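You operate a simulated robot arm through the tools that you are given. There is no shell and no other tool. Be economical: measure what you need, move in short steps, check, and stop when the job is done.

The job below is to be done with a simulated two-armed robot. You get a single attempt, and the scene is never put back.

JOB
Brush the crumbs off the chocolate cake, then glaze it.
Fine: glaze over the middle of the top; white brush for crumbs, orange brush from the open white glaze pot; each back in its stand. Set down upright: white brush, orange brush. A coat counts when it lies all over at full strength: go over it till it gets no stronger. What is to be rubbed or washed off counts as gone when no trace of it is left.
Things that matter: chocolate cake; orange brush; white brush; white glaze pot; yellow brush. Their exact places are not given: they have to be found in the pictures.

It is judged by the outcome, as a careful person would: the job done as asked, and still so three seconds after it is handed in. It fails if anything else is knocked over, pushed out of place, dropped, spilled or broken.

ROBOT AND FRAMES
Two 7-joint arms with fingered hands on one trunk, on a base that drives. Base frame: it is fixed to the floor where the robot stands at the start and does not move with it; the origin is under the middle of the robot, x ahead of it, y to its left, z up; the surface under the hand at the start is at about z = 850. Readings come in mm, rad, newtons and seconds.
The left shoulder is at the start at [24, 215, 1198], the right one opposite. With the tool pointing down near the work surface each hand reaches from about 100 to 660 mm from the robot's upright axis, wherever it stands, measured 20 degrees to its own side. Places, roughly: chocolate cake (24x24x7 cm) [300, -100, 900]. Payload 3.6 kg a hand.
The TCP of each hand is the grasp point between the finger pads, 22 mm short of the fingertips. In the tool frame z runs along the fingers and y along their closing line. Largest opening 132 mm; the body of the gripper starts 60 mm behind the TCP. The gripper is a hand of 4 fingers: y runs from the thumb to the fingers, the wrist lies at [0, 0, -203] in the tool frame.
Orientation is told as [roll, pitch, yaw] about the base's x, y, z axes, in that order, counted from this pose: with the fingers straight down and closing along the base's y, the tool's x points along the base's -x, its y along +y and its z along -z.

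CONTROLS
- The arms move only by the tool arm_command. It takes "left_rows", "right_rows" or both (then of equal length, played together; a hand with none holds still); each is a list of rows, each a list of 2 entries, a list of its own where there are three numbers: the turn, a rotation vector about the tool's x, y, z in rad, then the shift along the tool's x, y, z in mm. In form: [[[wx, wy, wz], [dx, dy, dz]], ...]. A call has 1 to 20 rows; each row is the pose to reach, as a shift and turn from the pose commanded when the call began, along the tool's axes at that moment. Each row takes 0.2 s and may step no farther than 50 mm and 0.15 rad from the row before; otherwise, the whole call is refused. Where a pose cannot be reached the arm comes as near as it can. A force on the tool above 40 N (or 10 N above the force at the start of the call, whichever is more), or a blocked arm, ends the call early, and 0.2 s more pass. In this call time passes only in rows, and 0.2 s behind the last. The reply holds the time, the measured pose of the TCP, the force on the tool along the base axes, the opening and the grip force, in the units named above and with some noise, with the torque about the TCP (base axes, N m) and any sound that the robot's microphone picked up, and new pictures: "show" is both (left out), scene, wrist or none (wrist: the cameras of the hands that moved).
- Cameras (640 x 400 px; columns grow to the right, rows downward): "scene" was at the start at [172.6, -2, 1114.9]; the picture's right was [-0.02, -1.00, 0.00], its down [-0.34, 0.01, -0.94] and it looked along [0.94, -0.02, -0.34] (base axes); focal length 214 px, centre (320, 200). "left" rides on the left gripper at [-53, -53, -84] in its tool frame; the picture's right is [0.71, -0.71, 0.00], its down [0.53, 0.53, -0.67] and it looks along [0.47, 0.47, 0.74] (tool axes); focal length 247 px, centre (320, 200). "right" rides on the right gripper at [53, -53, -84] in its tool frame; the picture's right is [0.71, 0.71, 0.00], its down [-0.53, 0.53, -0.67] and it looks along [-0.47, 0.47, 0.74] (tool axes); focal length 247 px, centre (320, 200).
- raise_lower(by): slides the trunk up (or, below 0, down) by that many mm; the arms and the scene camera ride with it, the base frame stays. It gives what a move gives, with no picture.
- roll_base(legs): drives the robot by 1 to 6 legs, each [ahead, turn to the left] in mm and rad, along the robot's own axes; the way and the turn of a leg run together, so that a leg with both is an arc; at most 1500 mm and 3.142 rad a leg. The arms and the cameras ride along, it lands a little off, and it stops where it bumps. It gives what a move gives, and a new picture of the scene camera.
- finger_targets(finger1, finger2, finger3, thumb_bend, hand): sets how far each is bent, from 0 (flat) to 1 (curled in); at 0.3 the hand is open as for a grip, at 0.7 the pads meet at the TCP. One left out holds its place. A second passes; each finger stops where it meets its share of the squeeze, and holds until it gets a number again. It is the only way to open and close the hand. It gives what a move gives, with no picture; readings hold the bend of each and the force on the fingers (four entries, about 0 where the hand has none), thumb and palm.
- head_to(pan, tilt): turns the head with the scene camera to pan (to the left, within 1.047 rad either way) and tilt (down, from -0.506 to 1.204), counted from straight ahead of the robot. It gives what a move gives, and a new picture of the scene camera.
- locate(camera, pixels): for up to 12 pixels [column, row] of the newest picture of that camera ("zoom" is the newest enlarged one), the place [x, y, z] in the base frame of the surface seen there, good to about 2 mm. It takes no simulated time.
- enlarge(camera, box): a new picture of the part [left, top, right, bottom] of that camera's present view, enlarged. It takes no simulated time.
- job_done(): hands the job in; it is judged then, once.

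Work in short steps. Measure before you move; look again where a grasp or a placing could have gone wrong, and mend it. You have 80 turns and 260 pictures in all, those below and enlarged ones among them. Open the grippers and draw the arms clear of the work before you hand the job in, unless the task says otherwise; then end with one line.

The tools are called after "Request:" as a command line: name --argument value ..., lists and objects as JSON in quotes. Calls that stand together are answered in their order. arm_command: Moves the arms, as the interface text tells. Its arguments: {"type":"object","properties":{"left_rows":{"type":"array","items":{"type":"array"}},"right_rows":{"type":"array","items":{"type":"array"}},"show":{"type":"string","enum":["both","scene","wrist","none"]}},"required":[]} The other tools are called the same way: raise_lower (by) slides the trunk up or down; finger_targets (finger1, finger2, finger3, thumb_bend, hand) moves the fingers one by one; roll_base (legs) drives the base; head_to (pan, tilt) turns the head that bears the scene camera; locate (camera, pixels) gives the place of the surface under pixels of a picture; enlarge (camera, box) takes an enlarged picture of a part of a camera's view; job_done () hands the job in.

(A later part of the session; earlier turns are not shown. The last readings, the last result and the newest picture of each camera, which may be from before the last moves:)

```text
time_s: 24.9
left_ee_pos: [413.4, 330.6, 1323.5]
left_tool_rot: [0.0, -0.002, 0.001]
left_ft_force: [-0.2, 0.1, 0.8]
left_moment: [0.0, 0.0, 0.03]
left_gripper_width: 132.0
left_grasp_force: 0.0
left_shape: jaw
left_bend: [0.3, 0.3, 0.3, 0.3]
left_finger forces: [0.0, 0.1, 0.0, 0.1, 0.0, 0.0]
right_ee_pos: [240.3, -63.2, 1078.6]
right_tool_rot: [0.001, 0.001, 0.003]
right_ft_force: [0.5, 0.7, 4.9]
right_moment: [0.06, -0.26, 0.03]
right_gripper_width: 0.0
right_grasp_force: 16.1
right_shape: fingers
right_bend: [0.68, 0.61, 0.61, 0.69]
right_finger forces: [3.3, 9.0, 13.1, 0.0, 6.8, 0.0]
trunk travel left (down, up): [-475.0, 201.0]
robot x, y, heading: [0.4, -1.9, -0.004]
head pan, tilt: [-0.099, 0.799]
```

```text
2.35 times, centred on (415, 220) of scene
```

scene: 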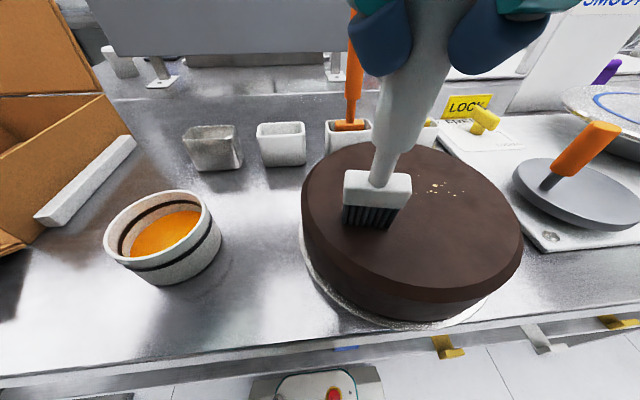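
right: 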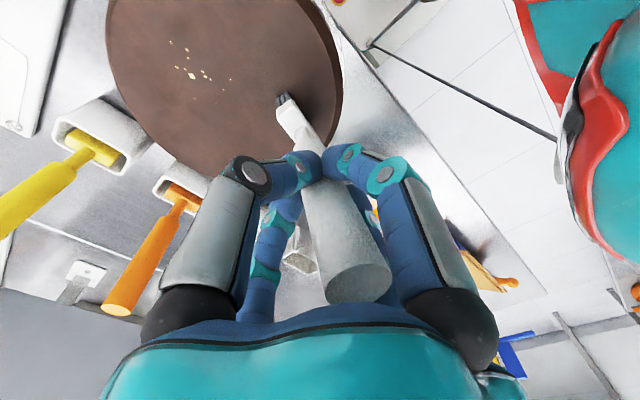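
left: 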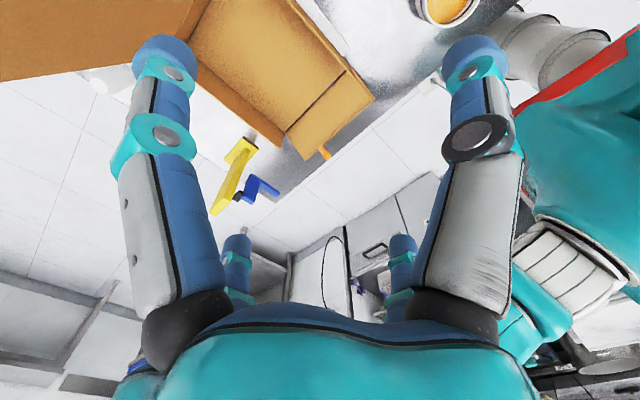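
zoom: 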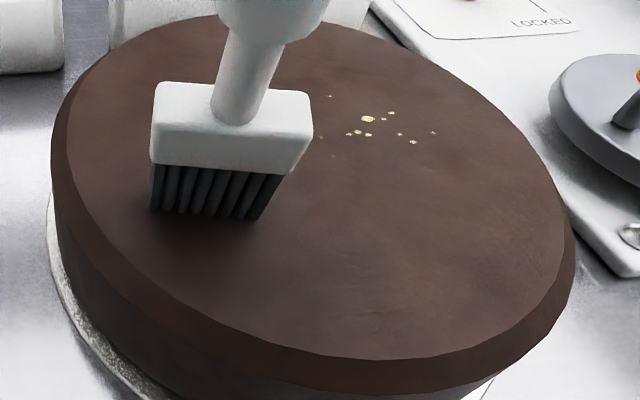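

Very effective: only crumbs around zoom (330–435, 95–145), y≈−140…−190, remain. I scrub back across toward y −185.

Request:
arm_command --right_rows '[[[0, 0, 0], [-38, -5, -0.2]], [[0, 0, 0], [-76, -10, -0.5]], [[0, 0, 0], [-114, -15, -1]], [[0, 0, 0], [-150, -22, -1.2]], [[0, 0, 0], [-114, -30, -1]], [[0, 0, 0], [-76, -40, -0.5]], [[0, 0, 0], [-38, -50, 0]], [[0, 0, 0], [-10, -60, 0]], [[0, 0, 0], [-38, -70, 0]], [[0, 0, 0], [-76, -78, -0.5]], [[0, 0, 0], [-114, -86, -1]], [[0, 0, 0], [-150, -92, -1.2]], [[0, 0, 0], [-114, -97, -1]], [[0, 0, 0], [-76, -102, -0.5]], [[0, 0, 0], [-30, -107, 0]], [[0, 0, 0], [-70, -112, -0.5]], [[0, 0, 0], [-110, -117, -1]], [[0, 0, 0], [-140, -122, -1.2]], [[0, 0, 0], [-100, -125, -1]], [[0, 0, 0], [-60, -128, -0.5]]]' --show "both"

Request:
enlarge --camera "scene" --box '[300, 135, 530, 305]'

```text
time_s: 29.1
left_ee_pos: [413.5, 330.2, 1323.7]
left_tool_rot: [-0.001, -0.001, 0.002]
left_ft_force: [-0.5, -0.4, 0.3]
left_moment: [-0.01, 0.01, -0.01]
left_gripper_width: 131.9
left_grasp_force: 0.1
left_shape: jaw
left_bend: [0.3, 0.3, 0.3, 0.3]
left_finger forces: [0.1, 0.0, 0.0, 0.0, 0.1, 0.1]
right_ee_pos: [302.1, -188.5, 1081.3]
right_tool_rot: [0.0, -0.001, 0.001]
right_ft_force: [-0.8, -0.4, 3.5]
right_moment: [0.02, -0.05, -0.02]
right_gripper_width: 0.0
right_grasp_force: 15.0
right_shape: fingers
right_bend: [0.68, 0.6, 0.62, 0.72]
right_finger forces: [3.4, 9.7, 8.6, 0.0, 7.3, 0.1]
trunk travel left (down, up): [-475.0, 201.0]
robot x, y, heading: [0.1, 6.5, 0.001]
head pan, tilt: [-0.099, 0.799]
```

scene: 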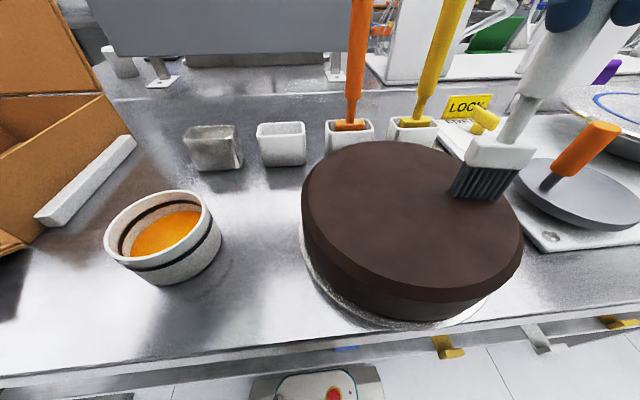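
right: 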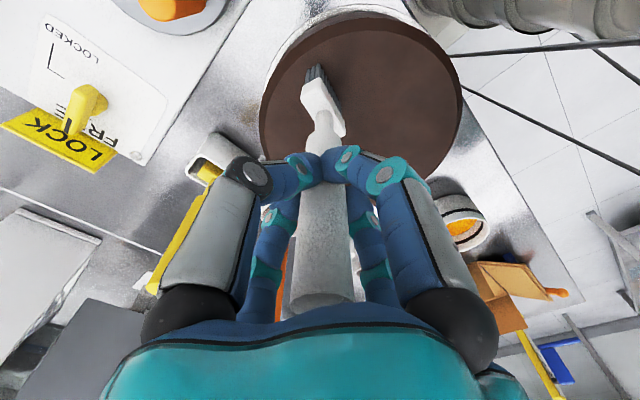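

```text
2.35 times, centred on (415, 220) of scene
```

zoom: 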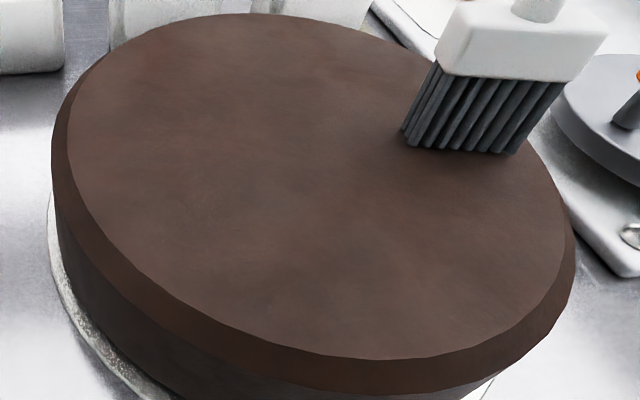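

The cake looks clean. I check the far zone closely for faint traces.

Request:
enlarge --camera "scene" --box '[340, 140, 450, 210]'

Request:
enlarge --camera "scene" --box '[410, 160, 490, 230]'

Request:
enlarge --camera "right" --box '[250, 0, 470, 160]'

```text
5.71 times, centred on (395, 175) of scene
```

zoom: 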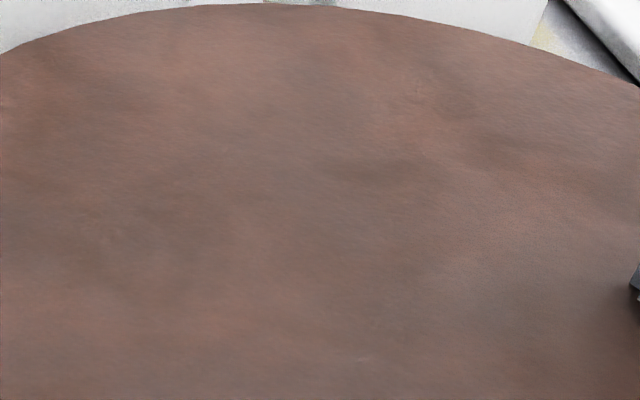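

```text
5.71 times, centred on (450, 195) of scene
```

zoom: 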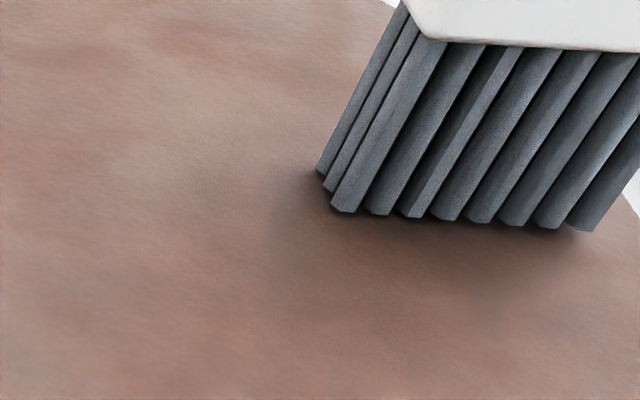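

```text
2.50 times, centred on (360, 80) of right
```

zoom: 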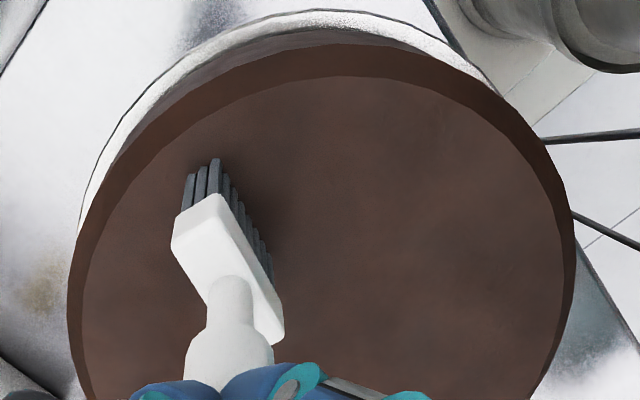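

No trace left. I lift the brush 72 mm, go round over (300, 21) to above its cup and look at how it hangs.

Request:
arm_command --right_rows '[[[0, 0, 0], [0, 0, -30]], [[0, 0, 0], [0, 10, -60]], [[0, 0, 0], [0, 45, -75]], [[0, 0, 0], [0, 90, -75]], [[0, 0, 0], [0, 135, -75]], [[0, 0, 0], [0, 180, -75]], [[0, 0, 0], [-20, 209, -75]], [[0, 0, 0], [-65, 209, -75]], [[0, 0, 0], [-110, 209, -75]], [[0, 0, 0], [-150, 209, -75]], [[0, 0, 0], [-177, 209, -75]], [[0, 0, 0], [-177, 209, -75]]]' --show "both"

Request:
enlarge --camera "scene" --box '[220, 0, 350, 180]'

```text
time_s: 31.7
left_ee_pos: [414.2, 330.1, 1323.9]
left_tool_rot: [0.001, -0.001, 0.001]
left_ft_force: [-0.7, 0.4, -0.1]
left_moment: [0.01, 0.0, -0.03]
left_gripper_width: 131.9
left_grasp_force: 0.1
left_shape: jaw
left_bend: [0.3, 0.3, 0.3, 0.3]
left_finger forces: [0.1, 0.1, 0.0, 0.1, 0.1, 0.1]
right_ee_pos: [478.5, 18.9, 1154.5]
right_tool_rot: [0.001, 0.002, 0.001]
right_ft_force: [0.2, -0.8, -0.6]
right_moment: [-0.03, 0.0, 0.0]
right_gripper_width: 0.2
right_grasp_force: 12.6
right_shape: fingers
right_bend: [0.68, 0.6, 0.62, 0.72]
right_finger forces: [0.0, 9.6, 8.3, 0.0, 6.8, 0.0]
trunk travel left (down, up): [-475.0, 201.0]
robot x, y, heading: [-4.2, 0.5, -0.004]
head pan, tilt: [-0.099, 0.799]
```

scene: 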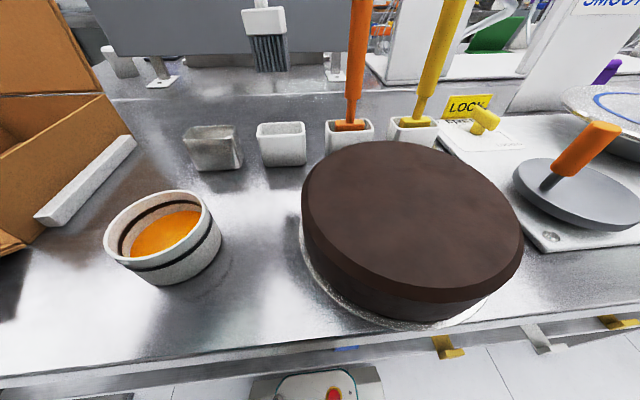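
right: 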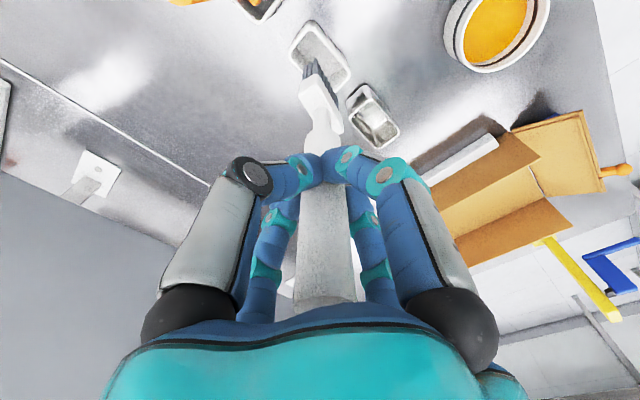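

```text
2.22 times, centred on (285, 90) of scene
```

zoom: 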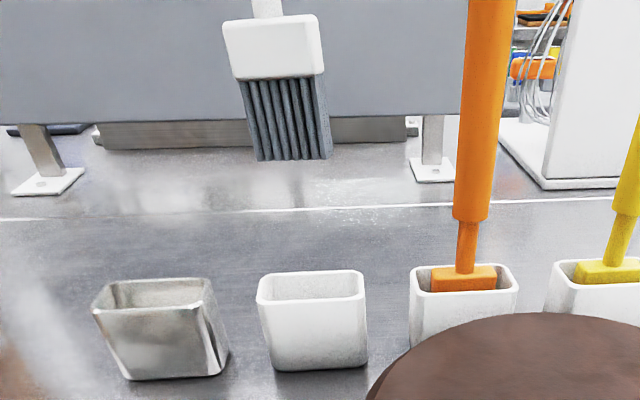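

The brush is twisted in yaw and a little tilted. I measure the head's corners and the cup's mouth.

Request:
locate --camera "zoom" --pixels '[[257, 158], [300, 158], [326, 158], [235, 76], [313, 72], [322, 68], [224, 30], [318, 15], [262, 275], [360, 272], [268, 305], [362, 300]]'

Request:
locate --camera "right" --pixels '[[305, 72], [316, 60], [300, 92], [318, 76], [340, 125], [342, 132], [320, 150], [320, 298], [293, 52], [318, 24], [347, 68], [330, 90]]'

Request:
enlarge --camera "right" --box '[260, 0, 400, 160]'

```text
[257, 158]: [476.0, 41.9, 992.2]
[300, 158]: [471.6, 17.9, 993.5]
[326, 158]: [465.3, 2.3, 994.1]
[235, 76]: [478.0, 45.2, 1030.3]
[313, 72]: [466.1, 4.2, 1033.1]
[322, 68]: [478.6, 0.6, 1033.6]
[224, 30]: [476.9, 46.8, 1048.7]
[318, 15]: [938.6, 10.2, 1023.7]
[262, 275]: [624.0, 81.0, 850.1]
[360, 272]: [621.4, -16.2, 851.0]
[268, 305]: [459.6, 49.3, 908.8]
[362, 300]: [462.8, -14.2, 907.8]
```

```text
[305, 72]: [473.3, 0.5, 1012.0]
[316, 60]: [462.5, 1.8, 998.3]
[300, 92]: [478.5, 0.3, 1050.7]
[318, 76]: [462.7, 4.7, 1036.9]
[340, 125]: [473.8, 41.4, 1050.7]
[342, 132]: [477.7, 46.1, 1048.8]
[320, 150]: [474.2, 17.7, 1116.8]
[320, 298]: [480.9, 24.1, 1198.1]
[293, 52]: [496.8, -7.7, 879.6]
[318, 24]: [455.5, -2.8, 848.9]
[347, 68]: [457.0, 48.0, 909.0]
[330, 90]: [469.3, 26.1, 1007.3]
```

```text
2.50 times, centred on (330, 80) of right
```

zoom: 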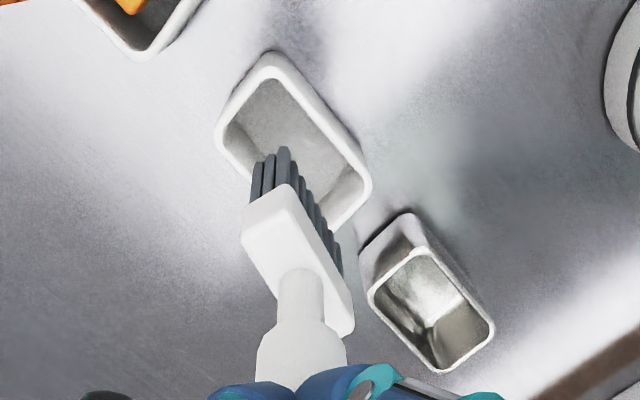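

Head is yawed −0.345 rad and tip leans ~0.04. I turn the hand to correct that, shift to centre on the cup (479, 18), and look again.

Request:
arm_command --right_rows '[[[-0.01, 0, -0.12], [-1, -2, 0]], [[-0.02, 0, -0.24], [-2, -4, 0]], [[-0.03, 0, -0.345], [-2, -7, 0]], [[-0.03, 0, -0.345], [-2, -7, 0]]]' --show "both"

Request:
enlarge --camera "scene" --box '[220, 0, 350, 180]'

Request:
enlarge --camera "right" --box '[260, 0, 400, 160]'

```text
time_s: 32.7
left_ee_pos: [414.9, 330.6, 1323.1]
left_tool_rot: [0.001, 0.0, 0.002]
left_ft_force: [-0.7, 0.5, 0.0]
left_moment: [-0.01, 0.01, -0.01]
left_gripper_width: 132.0
left_grasp_force: 0.0
left_shape: jaw
left_bend: [0.3, 0.3, 0.3, 0.3]
left_finger forces: [0.0, 0.1, 0.0, 0.0, 0.0, 0.0]
right_ee_pos: [480.0, 14.5, 1155.6]
right_tool_rot: [0.031, -0.005, 0.347]
right_ft_force: [0.8, -0.2, -0.9]
right_moment: [0.0, 0.03, 0.0]
right_gripper_width: 0.1
right_grasp_force: 12.1
right_shape: fingers
right_bend: [0.68, 0.6, 0.62, 0.72]
right_finger forces: [0.0, 9.7, 8.3, 0.1, 6.7, 0.0]
trunk travel left (down, up): [-475.0, 201.0]
robot x, y, heading: [0.6, -2.0, 0.001]
head pan, tilt: [-0.099, 0.799]
```

scene: 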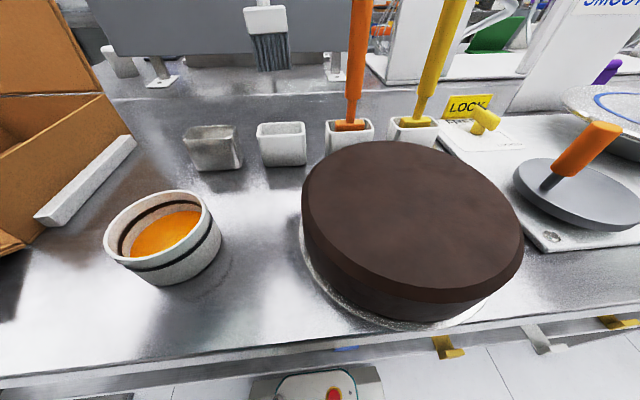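
right: 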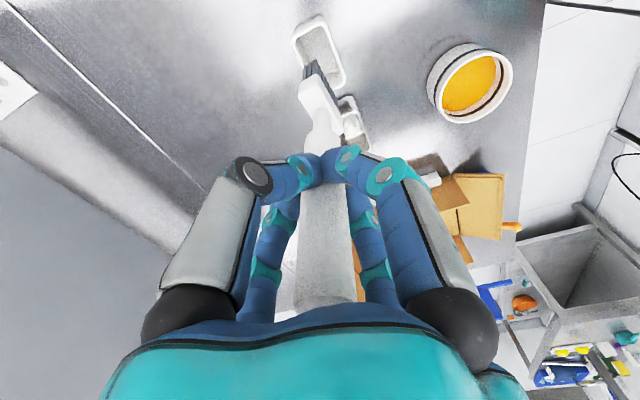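

```text
2.22 times, centred on (285, 90) of scene
```

zoom: 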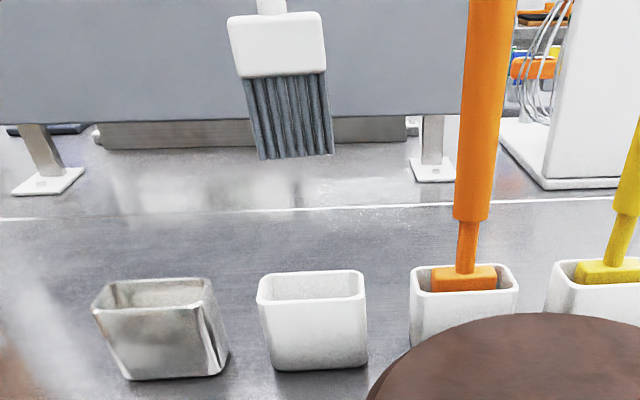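

```text
2.50 times, centred on (330, 80) of right
```

zoom: 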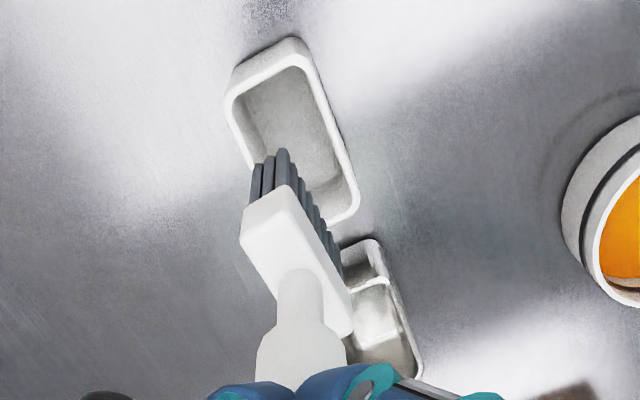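

Request:
locate --camera "scene" --pixels '[[248, 33], [286, 31], [283, 12], [246, 14], [256, 70], [286, 67], [272, 68], [270, 3]]'

Request:
locate --camera "zoom" --pixels '[[245, 100], [245, 190], [235, 100], [300, 60], [335, 215], [345, 205], [253, 175], [285, 160], [335, 260], [290, 190], [345, 330], [300, 380]]'

```text
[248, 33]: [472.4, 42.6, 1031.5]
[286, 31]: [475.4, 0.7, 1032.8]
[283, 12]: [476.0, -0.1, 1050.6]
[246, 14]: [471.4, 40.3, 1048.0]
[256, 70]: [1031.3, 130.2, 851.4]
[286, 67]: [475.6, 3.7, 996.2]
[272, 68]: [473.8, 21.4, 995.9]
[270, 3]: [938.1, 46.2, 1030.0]
```

```text
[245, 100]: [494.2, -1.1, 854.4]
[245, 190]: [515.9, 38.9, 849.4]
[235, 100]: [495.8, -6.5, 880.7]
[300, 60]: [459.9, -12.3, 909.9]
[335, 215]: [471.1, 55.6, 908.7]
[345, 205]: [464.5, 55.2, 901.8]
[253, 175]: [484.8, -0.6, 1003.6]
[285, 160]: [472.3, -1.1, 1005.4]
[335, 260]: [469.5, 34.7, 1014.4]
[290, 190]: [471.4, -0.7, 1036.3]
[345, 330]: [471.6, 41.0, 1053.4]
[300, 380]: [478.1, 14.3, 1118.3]
```

Brush is vertical now; head centre ≈(481,21). Small yaw trim and −2 mm in y, then I lower into the cup to about 10 mm above rest.

Request:
arm_command --right_rows '[[[0, 0, 0.06], [0, -2, 20]], [[0, 0, 0.06], [0, -2, 50]], [[0, 0, 0.06], [0, -2, 75]], [[0, 0, 0.06], [0, -2, 95]], [[0, 0, 0.06], [0, -2, 110]], [[0, 0, 0.06], [0, -2, 122]]]' --show "both"

Request:
enlarge --camera "scene" --box '[220, 0, 350, 180]'

```text
time_s: 34.1
left_ee_pos: [415.3, 330.7, 1321.9]
left_tool_rot: [0.001, 0.001, 0.004]
left_ft_force: [-0.1, -0.1, -0.8]
left_moment: [0.0, -0.02, 0.0]
left_gripper_width: 131.7
left_grasp_force: 0.1
left_shape: jaw
left_bend: [0.3, 0.3, 0.3, 0.3]
left_finger forces: [0.0, 0.1, 0.0, 0.0, 0.0, 0.0]
right_ee_pos: [481.8, 15.2, 1033.1]
right_tool_rot: [0.03, -0.003, 0.287]
right_ft_force: [-0.3, -0.2, -1.5]
right_moment: [-0.01, 0.01, -0.02]
right_gripper_width: 0.0
right_grasp_force: 12.3
right_shape: fingers
right_bend: [0.68, 0.6, 0.62, 0.72]
right_finger forces: [0.1, 9.6, 8.3, 0.0, 6.7, 0.0]
trunk travel left (down, up): [-475.0, 201.0]
robot x, y, heading: [-0.7, 2.0, -0.001]
head pan, tilt: [-0.099, 0.799]
```

scene: 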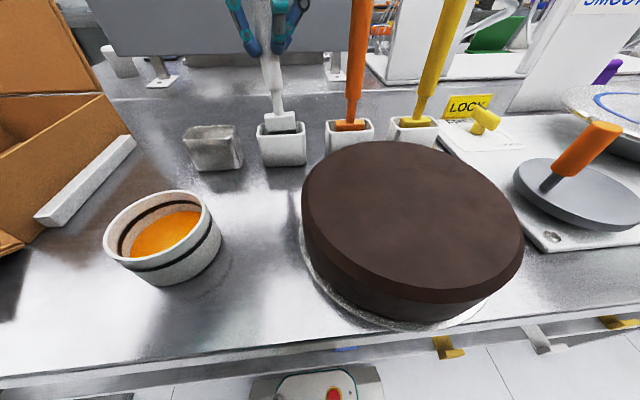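
right: 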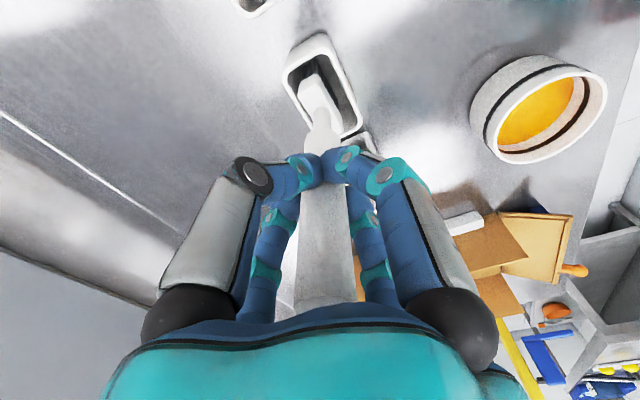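

```text
2.22 times, centred on (285, 90) of scene
```

zoom: 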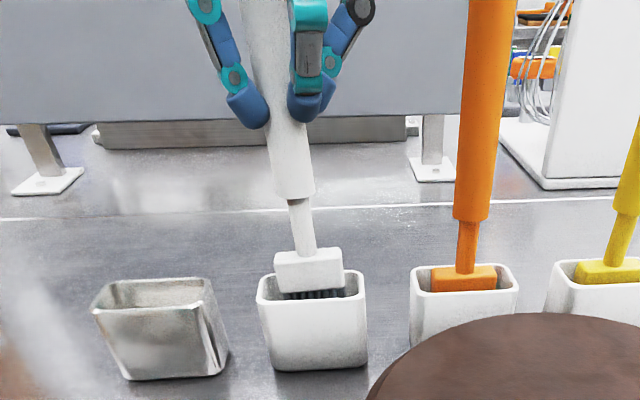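

The head is going in centred. I lower slowly until it seats.

Request:
arm_command --right_rows '[[[0, 0, 0], [0, 0, 6]], [[0, 0, 0], [0, 0, 11]], [[0, 0, 0], [0, 0, 14]], [[0, 0, 0], [0, 0, 16]], [[0, 0, 0], [0, 0, 17]]]' --show "none"

Request:
enlarge --camera "scene" --box '[220, 0, 350, 180]'

```text
time_s: 35.3
left_ee_pos: [413.7, 330.6, 1323.1]
left_tool_rot: [-0.001, -0.002, 0.002]
left_ft_force: [-0.3, 0.2, -0.2]
left_moment: [0.02, 0.03, 0.05]
left_gripper_width: 131.8
left_grasp_force: 0.1
left_shape: jaw
left_bend: [0.3, 0.3, 0.3, 0.3]
left_finger forces: [0.0, 0.1, 0.0, 0.0, 0.1, 0.0]
right_ee_pos: [481.1, 15.7, 1019.3]
right_tool_rot: [0.03, -0.005, 0.286]
right_ft_force: [0.5, -1.8, 9.1]
right_moment: [0.04, 0.0, -0.01]
right_gripper_width: 0.0
right_grasp_force: 13.8
right_shape: fingers
right_bend: [0.68, 0.6, 0.62, 0.72]
right_finger forces: [0.1, 10.4, 9.3, 0.0, 8.7, 0.0]
trunk travel left (down, up): [-475.0, 201.0]
robot x, y, heading: [-0.1, 1.0, -0.001]
head pan, tilt: [-0.099, 0.799]
```

```text
2.22 times, centred on (285, 90) of scene
```

zoom: 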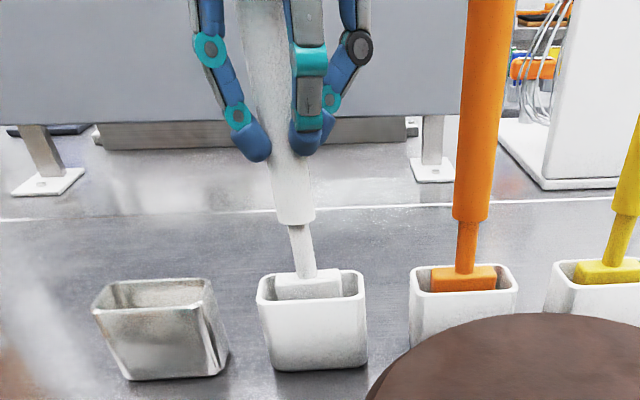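

Seated (9 N). I open the hand.

Request:
finger_targets --hand "right" --finger1 0.45 --finger2 0.45 --finger3 0.45 --thumb_bend 0.45

Request:
enlarge --camera "right" --box '[0, 0, 640, 400]'

Request:
enlarge --camera "scene" --box '[220, 0, 350, 180]'

```text
time_s: 36.3
left_ee_pos: [414.5, 329.4, 1322.4]
left_tool_rot: [0.001, -0.001, 0.002]
left_ft_force: [-0.4, -0.3, -0.3]
left_moment: [0.02, -0.01, -0.01]
left_gripper_width: 131.8
left_grasp_force: 0.0
left_shape: jaw
left_bend: [0.3, 0.3, 0.3, 0.3]
left_finger forces: [0.0, 0.0, 0.1, 0.0, 0.0, 0.0]
right_ee_pos: [480.5, 15.6, 1018.2]
right_tool_rot: [0.03, 0.0, 0.286]
right_ft_force: [0.2, 0.1, -1.3]
right_moment: [-0.03, -0.01, -0.01]
right_gripper_width: 52.2
right_grasp_force: 0.0
right_shape: fingers
right_bend: [0.45, 0.45, 0.45, 0.45]
right_finger forces: [0.1, 0.1, 0.1, 0.0, 0.1, 0.0]
trunk travel left (down, up): [-475.0, 201.0]
robot x, y, heading: [0.1, -1.0, 0.003]
head pan, tilt: [-0.099, 0.799]
```

```text
1.00 times, centred on (320, 200) of right (not enlarged: the box is as wide or as high as the picture)
```

zoom: 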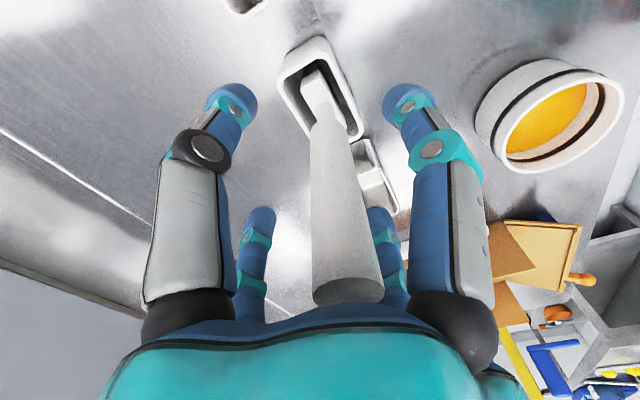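

```text
2.22 times, centred on (285, 90) of scene
```

zoom: 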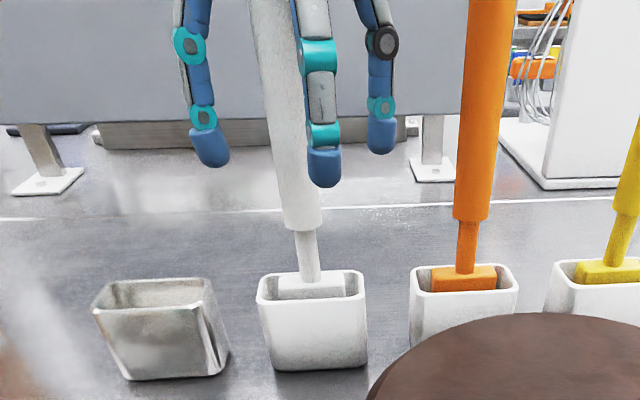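

White brush stands upright, free. I withdraw straight up, untwist the hand and go above the orange brush.

Request:
arm_command --right_rows '[[[0, 0, 0], [0, 0, -25]], [[0, 0, 0], [0, 0, -55]], [[0, 0, 0], [0, 0, -90]], [[0, 0, 0], [0, 0, -125]], [[0.01, 0, 0.1], [10, -20, -132]], [[0.02, 0, 0.2], [20, -55, -132]], [[0.03, 0, 0.286], [30, -85, -132]], [[0.03, 0, 0.286], [32, -98, -132]]]' --show "both"

Request:
enlarge --camera "scene" --box '[220, 0, 400, 180]'

```text
time_s: 38.1
left_ee_pos: [415.1, 330.5, 1323.2]
left_tool_rot: [0.0, -0.002, 0.002]
left_ft_force: [-0.2, -0.2, -0.6]
left_moment: [0.0, 0.03, 0.0]
left_gripper_width: 131.9
left_grasp_force: 0.1
left_shape: jaw
left_bend: [0.3, 0.3, 0.3, 0.3]
left_finger forces: [0.0, 0.0, 0.0, 0.0, 0.0, 0.1]
right_ee_pos: [477.2, -89.9, 1144.4]
right_tool_rot: [0.0, 0.001, -0.002]
right_ft_force: [0.3, 0.2, -0.3]
right_moment: [-0.04, -0.01, -0.02]
right_gripper_width: 52.6
right_grasp_force: 0.1
right_shape: fingers
right_bend: [0.45, 0.45, 0.45, 0.45]
right_finger forces: [0.0, 0.1, 0.0, 0.0, 0.0, 0.0]
trunk travel left (down, up): [-475.0, 201.0]
robot x, y, heading: [0.2, 1.6, 0.0]
head pan, tilt: [-0.099, 0.799]
```

scene: 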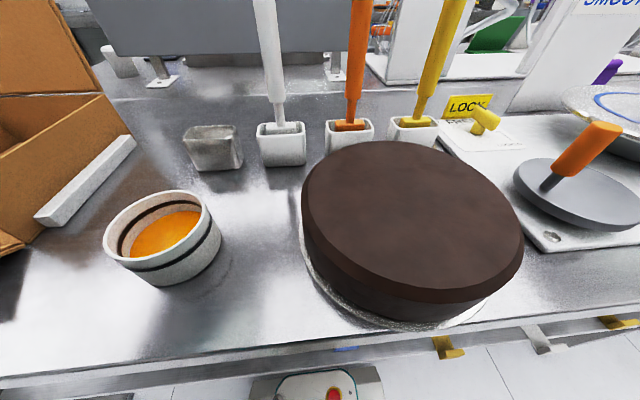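
right: 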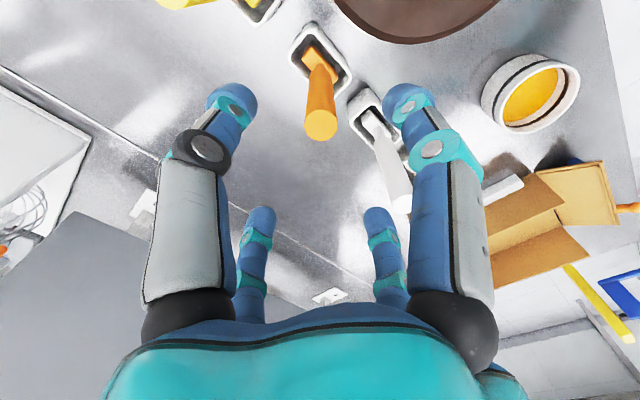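

```text
2.22 times, centred on (310, 90) of scene
```

zoom: 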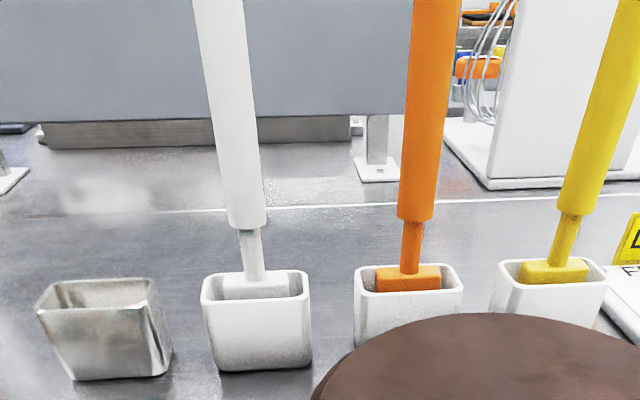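

White brush is back. I measure the orange handle's end at (321,125) in the wrist view.

Request:
locate --camera "right" --pixels '[[321, 124], [309, 124], [333, 124], [321, 135], [321, 115], [525, 95], [486, 105], [560, 62], [578, 85], [525, 65], [502, 120], [545, 110]]'

```text
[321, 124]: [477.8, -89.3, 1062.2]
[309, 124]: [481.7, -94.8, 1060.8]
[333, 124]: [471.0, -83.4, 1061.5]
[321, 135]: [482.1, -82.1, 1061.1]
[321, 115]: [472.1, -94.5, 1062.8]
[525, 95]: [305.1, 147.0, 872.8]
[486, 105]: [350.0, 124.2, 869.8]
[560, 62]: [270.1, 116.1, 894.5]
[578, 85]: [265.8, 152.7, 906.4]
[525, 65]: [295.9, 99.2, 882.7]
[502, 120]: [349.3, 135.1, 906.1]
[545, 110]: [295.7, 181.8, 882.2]
```

Handle axis (477,−88.5). I descend a bit deeper than before (TCP z≈1015) for a shorter lever, then close.

Request:
arm_command --right_rows '[[[0, 0, 0], [0, 1, 30]], [[0, 0, 0], [0, 1, 60]], [[0, 0, 0], [0, 1, 85]], [[0, 0, 0], [0, 1, 108]], [[0, 0, 0], [0, 1, 122]], [[0, 0, 0], [0, 1, 129]]]' --show "wrist"

Request:
finger_targets --hand "right" --finger1 0.9 --finger2 0.9 --finger3 0.9 --thumb_bend 0.9

Request:
enlarge --camera "right" --box '[0, 0, 640, 400]'

```text
time_s: 39.5
left_ee_pos: [415.3, 330.2, 1323.2]
left_tool_rot: [0.001, -0.002, 0.002]
left_ft_force: [-0.2, 0.0, 0.5]
left_moment: [0.04, -0.03, -0.01]
left_gripper_width: 131.8
left_grasp_force: 0.0
left_shape: jaw
left_bend: [0.3, 0.3, 0.3, 0.3]
left_finger forces: [0.1, 0.1, 0.1, 0.1, 0.0, 0.0]
right_ee_pos: [476.9, -90.0, 1015.5]
right_tool_rot: [0.001, 0.002, 0.001]
right_ft_force: [-0.4, -0.2, 0.5]
right_moment: [-0.01, 0.02, 0.02]
right_gripper_width: 52.5
right_grasp_force: 0.0
right_shape: fingers
right_bend: [0.45, 0.45, 0.45, 0.45]
right_finger forces: [0.0, 0.0, 0.0, 0.1, 0.0, 0.1]
trunk travel left (down, up): [-475.0, 201.0]
robot x, y, heading: [-0.5, -0.3, 0.001]
head pan, tilt: [-0.099, 0.799]
```

right: 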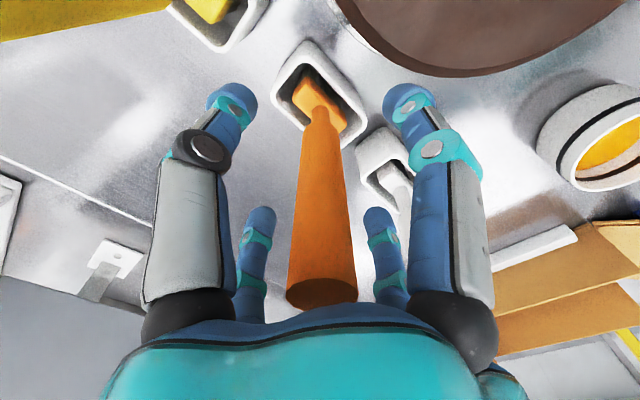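

```text
time_s: 40.5
left_ee_pos: [414.2, 330.2, 1322.7]
left_tool_rot: [0.0, -0.001, 0.0]
left_ft_force: [-0.5, -0.2, 0.4]
left_moment: [0.03, 0.0, 0.03]
left_gripper_width: 131.7
left_grasp_force: 0.0
left_shape: jaw
left_bend: [0.3, 0.3, 0.3, 0.3]
left_finger forces: [0.1, 0.0, 0.0, 0.1, 0.0, 0.1]
right_ee_pos: [477.0, -90.0, 1017.7]
right_tool_rot: [-0.001, 0.0, 0.0]
right_ft_force: [0.4, 1.1, -0.9]
right_moment: [0.28, 0.0, -0.01]
right_gripper_width: 0.0
right_grasp_force: 16.6
right_shape: fingers
right_bend: [0.65, 0.58, 0.64, 0.75]
right_finger forces: [4.8, 12.0, 4.9, 0.0, 12.1, 0.0]
trunk travel left (down, up): [-475.0, 201.0]
robot x, y, heading: [-2.3, -3.4, 0.001]
head pan, tilt: [-0.099, 0.799]
```

```text
1.00 times, centred on (320, 200) of right (not enlarged: the box is as wide or as high as the picture)
```

zoom: 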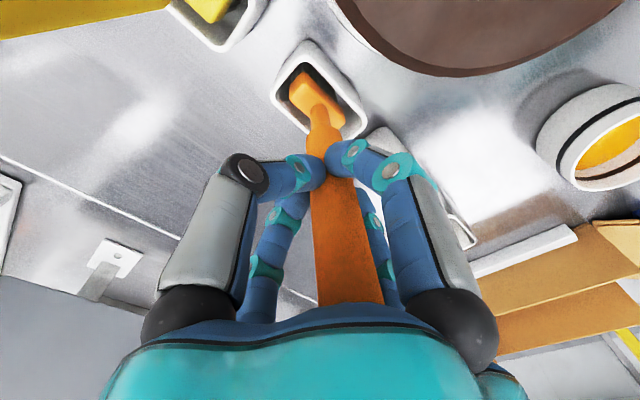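

The uneven squeeze tilted the handle. I reopen and close with the gentler 0.7 targets used before.

Request:
finger_targets --hand "right" --finger1 0.45 --finger2 0.45 --finger3 0.45 --thumb_bend 0.45

Request:
enlarge --camera "right" --box '[0, 0, 640, 400]'

```text
time_s: 41.5
left_ee_pos: [414.6, 330.2, 1323.2]
left_tool_rot: [-0.001, -0.001, 0.002]
left_ft_force: [0.5, 0.0, 0.5]
left_moment: [-0.02, -0.04, -0.04]
left_gripper_width: 131.8
left_grasp_force: 0.0
left_shape: jaw
left_bend: [0.3, 0.3, 0.3, 0.3]
left_finger forces: [0.1, 0.0, 0.1, 0.0, 0.0, 0.0]
right_ee_pos: [477.6, -90.0, 1018.0]
right_tool_rot: [0.0, 0.001, 0.0]
right_ft_force: [-0.1, 0.4, 0.2]
right_moment: [0.01, -0.02, -0.01]
right_gripper_width: 52.3
right_grasp_force: 0.0
right_shape: fingers
right_bend: [0.45, 0.45, 0.45, 0.45]
right_finger forces: [0.0, 0.0, 0.0, 0.1, 0.0, 0.1]
trunk travel left (down, up): [-475.0, 201.0]
robot x, y, heading: [-1.1, 2.3, -0.0]
head pan, tilt: [-0.099, 0.799]
```

```text
1.00 times, centred on (320, 200) of right (not enlarged: the box is as wide or as high as the picture)
```

zoom: 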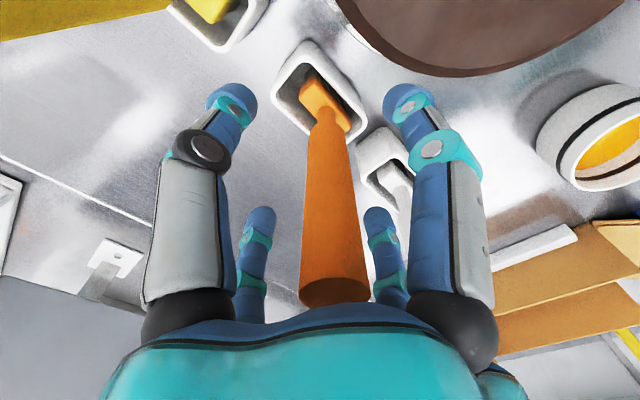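

The brush moved ~5 mm to +y in its cup. I shift the hand +4 mm y, then close evenly.

Request:
arm_command --right_rows '[[[0, 0, 0], [0, 4, 0]], [[0, 0, 0], [0, 4, 0]]]' --show "none"

Request:
finger_targets --hand "right" --finger1 0.75 --finger2 0.75 --finger3 0.75 --thumb_bend 0.75

Request:
enlarge --camera "right" --box '[0, 0, 640, 400]'

```text
time_s: 42.1
left_ee_pos: [414.2, 331.3, 1323.4]
left_tool_rot: [-0.001, -0.001, 0.0]
left_ft_force: [0.2, 0.2, -0.2]
left_moment: [0.01, -0.02, 0.03]
left_gripper_width: 132.0
left_grasp_force: 0.1
left_shape: jaw
left_bend: [0.3, 0.3, 0.3, 0.3]
left_finger forces: [0.0, 0.0, 0.0, 0.1, 0.0, 0.0]
right_ee_pos: [477.6, -87.3, 1016.0]
right_tool_rot: [0.0, 0.002, 0.0]
right_ft_force: [0.7, -0.5, 0.3]
right_moment: [-0.01, -0.02, -0.02]
right_gripper_width: 52.6
right_grasp_force: 0.1
right_shape: fingers
right_bend: [0.45, 0.45, 0.45, 0.45]
right_finger forces: [0.0, 0.0, 0.1, 0.1, 0.1, 0.1]
trunk travel left (down, up): [-475.0, 201.0]
robot x, y, heading: [5.6, -0.8, -0.001]
head pan, tilt: [-0.099, 0.799]
```

```text
time_s: 43.1
left_ee_pos: [414.0, 330.8, 1322.7]
left_tool_rot: [-0.001, -0.002, 0.0]
left_ft_force: [-0.4, 1.0, -0.1]
left_moment: [-0.02, 0.02, -0.01]
left_gripper_width: 132.0
left_grasp_force: 0.0
left_shape: jaw
left_bend: [0.3, 0.3, 0.3, 0.3]
left_finger forces: [0.0, 0.0, 0.1, 0.0, 0.0, 0.0]
right_ee_pos: [478.9, -85.8, 1016.5]
right_tool_rot: [0.001, 0.0, 0.001]
right_ft_force: [0.1, 1.0, -0.4]
right_moment: [-0.02, 0.0, 0.03]
right_gripper_width: 7.1
right_grasp_force: 15.1
right_shape: fingers
right_bend: [0.63, 0.63, 0.64, 0.66]
right_finger forces: [6.0, 7.2, 5.9, 0.0, 10.7, 0.0]
trunk travel left (down, up): [-475.0, 201.0]
robot x, y, heading: [-1.9, 1.0, 0.002]
head pan, tilt: [-0.099, 0.799]
```

```text
1.00 times, centred on (320, 200) of right (not enlarged: the box is as wide or as high as the picture)
```

zoom: 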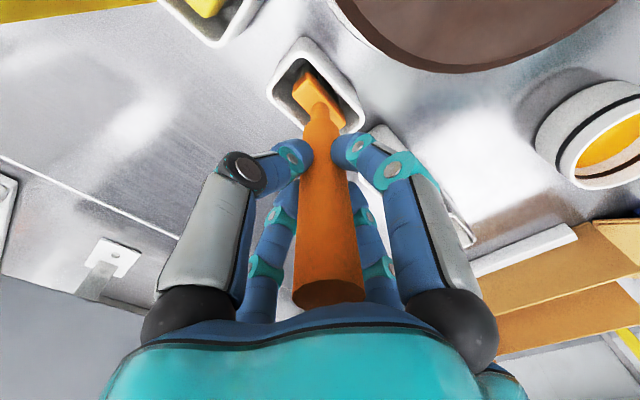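

Good even grip. I lift the brush and carry it round via x≈370 to above the pot centre (309,146).

Request:
arm_command --right_rows '[[[0, 0, 0], [0, 0, -15]], [[0, 0, 0], [0, 0, -50]], [[0, 0, 0], [0, 0, -90]], [[0, 0, 0], [5, 0, -125]], [[0, 0, 0], [45, 0, -135]], [[0, 0, 0], [90, 5, -135]], [[0, 0, 0], [125, 35, -135]], [[0, 0, 0], [145, 75, -135]], [[0, 0, 0], [160, 120, -135]], [[0, 0, 0], [169, 165, -135]], [[0, 0, 0], [169, 205, -135]], [[0, 0, 0], [169, 232, -135]], [[0, 0, 0], [169, 232, -135]]]' --show "both"

```text
time_s: 45.9
left_ee_pos: [415.4, 331.4, 1323.4]
left_tool_rot: [-0.001, 0.0, 0.002]
left_ft_force: [0.7, -0.5, -0.1]
left_moment: [0.03, -0.01, -0.03]
left_gripper_width: 131.7
left_grasp_force: 0.0
left_shape: jaw
left_bend: [0.3, 0.3, 0.3, 0.3]
left_finger forces: [0.1, 0.0, 0.0, 0.1, 0.0, 0.0]
right_ee_pos: [315.5, 145.2, 1158.7]
right_tool_rot: [0.016, -0.002, -0.016]
right_ft_force: [0.2, -0.9, 0.2]
right_moment: [-0.02, 0.01, -0.01]
right_gripper_width: 6.8
right_grasp_force: 14.5
right_shape: fingers
right_bend: [0.64, 0.63, 0.64, 0.67]
right_finger forces: [6.0, 7.2, 6.3, 0.0, 10.2, 0.1]
trunk travel left (down, up): [-475.0, 201.0]
robot x, y, heading: [0.7, 3.0, 0.001]
head pan, tilt: [-0.099, 0.799]
```

scene: 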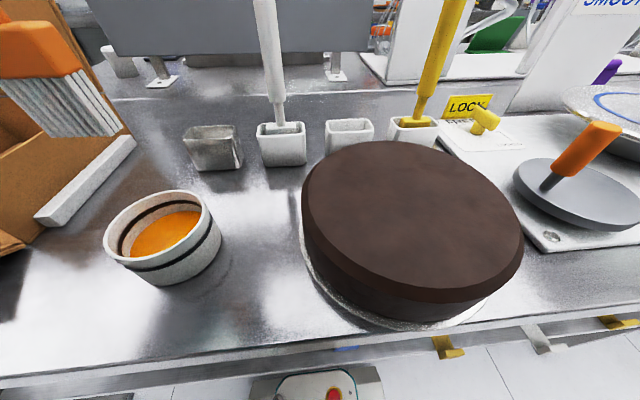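
right: 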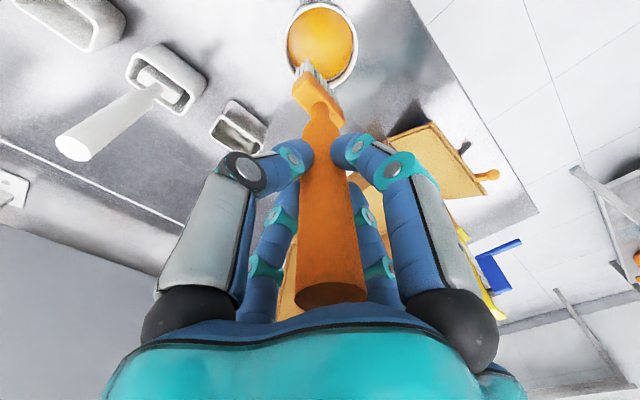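

The arm came up 7 mm short here (near its limit). I descend to tip just above the rim and see whether reach improves, and check the alignment with the pot.

Request:
arm_command --right_rows '[[[0, 0, 0], [0, 0, 15]], [[0, 0, 0], [0, 0, 35]], [[0, 0, 0], [0, 0, 55]], [[0, 0, 0], [0, 0, 62]], [[0, 0, 0], [0, 0, 62]]]' --show "both"

Request:
enlarge --camera "scene" --box '[60, 80, 280, 300]'

```text
time_s: 47.3
left_ee_pos: [414.5, 330.0, 1323.2]
left_tool_rot: [0.0, -0.002, 0.002]
left_ft_force: [0.8, 0.1, 0.0]
left_moment: [0.03, 0.0, 0.01]
left_gripper_width: 131.8
left_grasp_force: 0.1
left_shape: jaw
left_bend: [0.3, 0.3, 0.3, 0.3]
left_finger forces: [0.0, 0.1, 0.0, 0.0, 0.1, 0.0]
right_ee_pos: [324.4, 147.1, 1134.9]
right_tool_rot: [0.068, -0.053, -0.027]
right_ft_force: [-0.3, -0.9, -0.8]
right_moment: [-0.04, 0.03, -0.02]
right_gripper_width: 6.6
right_grasp_force: 15.2
right_shape: fingers
right_bend: [0.64, 0.63, 0.64, 0.67]
right_finger forces: [6.0, 7.3, 6.1, 0.0, 10.3, 0.0]
trunk travel left (down, up): [-475.0, 201.0]
robot x, y, heading: [-0.2, 1.2, -0.001]
head pan, tilt: [-0.099, 0.799]
stopped in row 5 (right hand): the arm was blocked; the commanded pose is now the measured one
```

scene: 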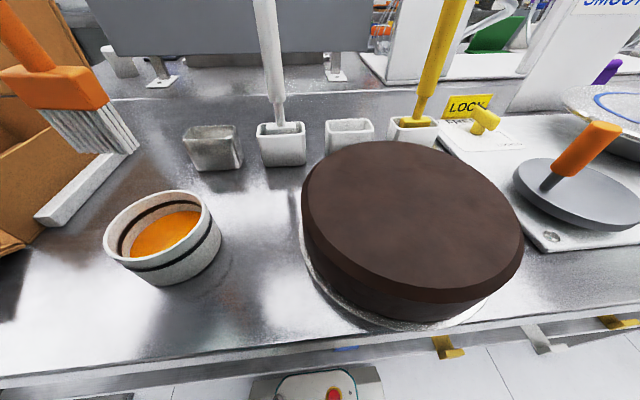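
right: 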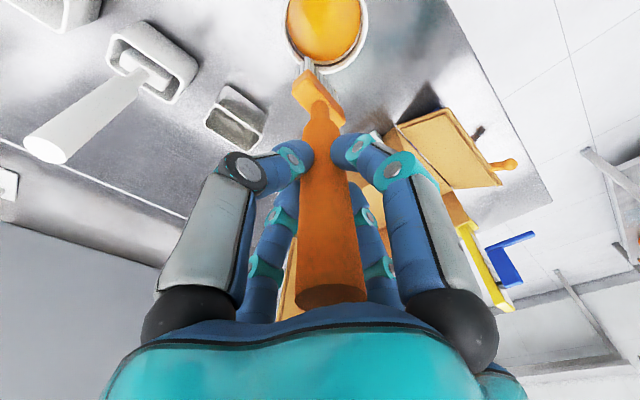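

```text
1.82 times, centred on (170, 190) of scene
```

zoom: 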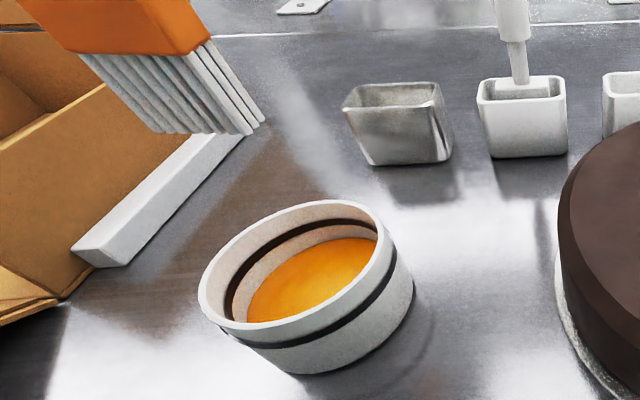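

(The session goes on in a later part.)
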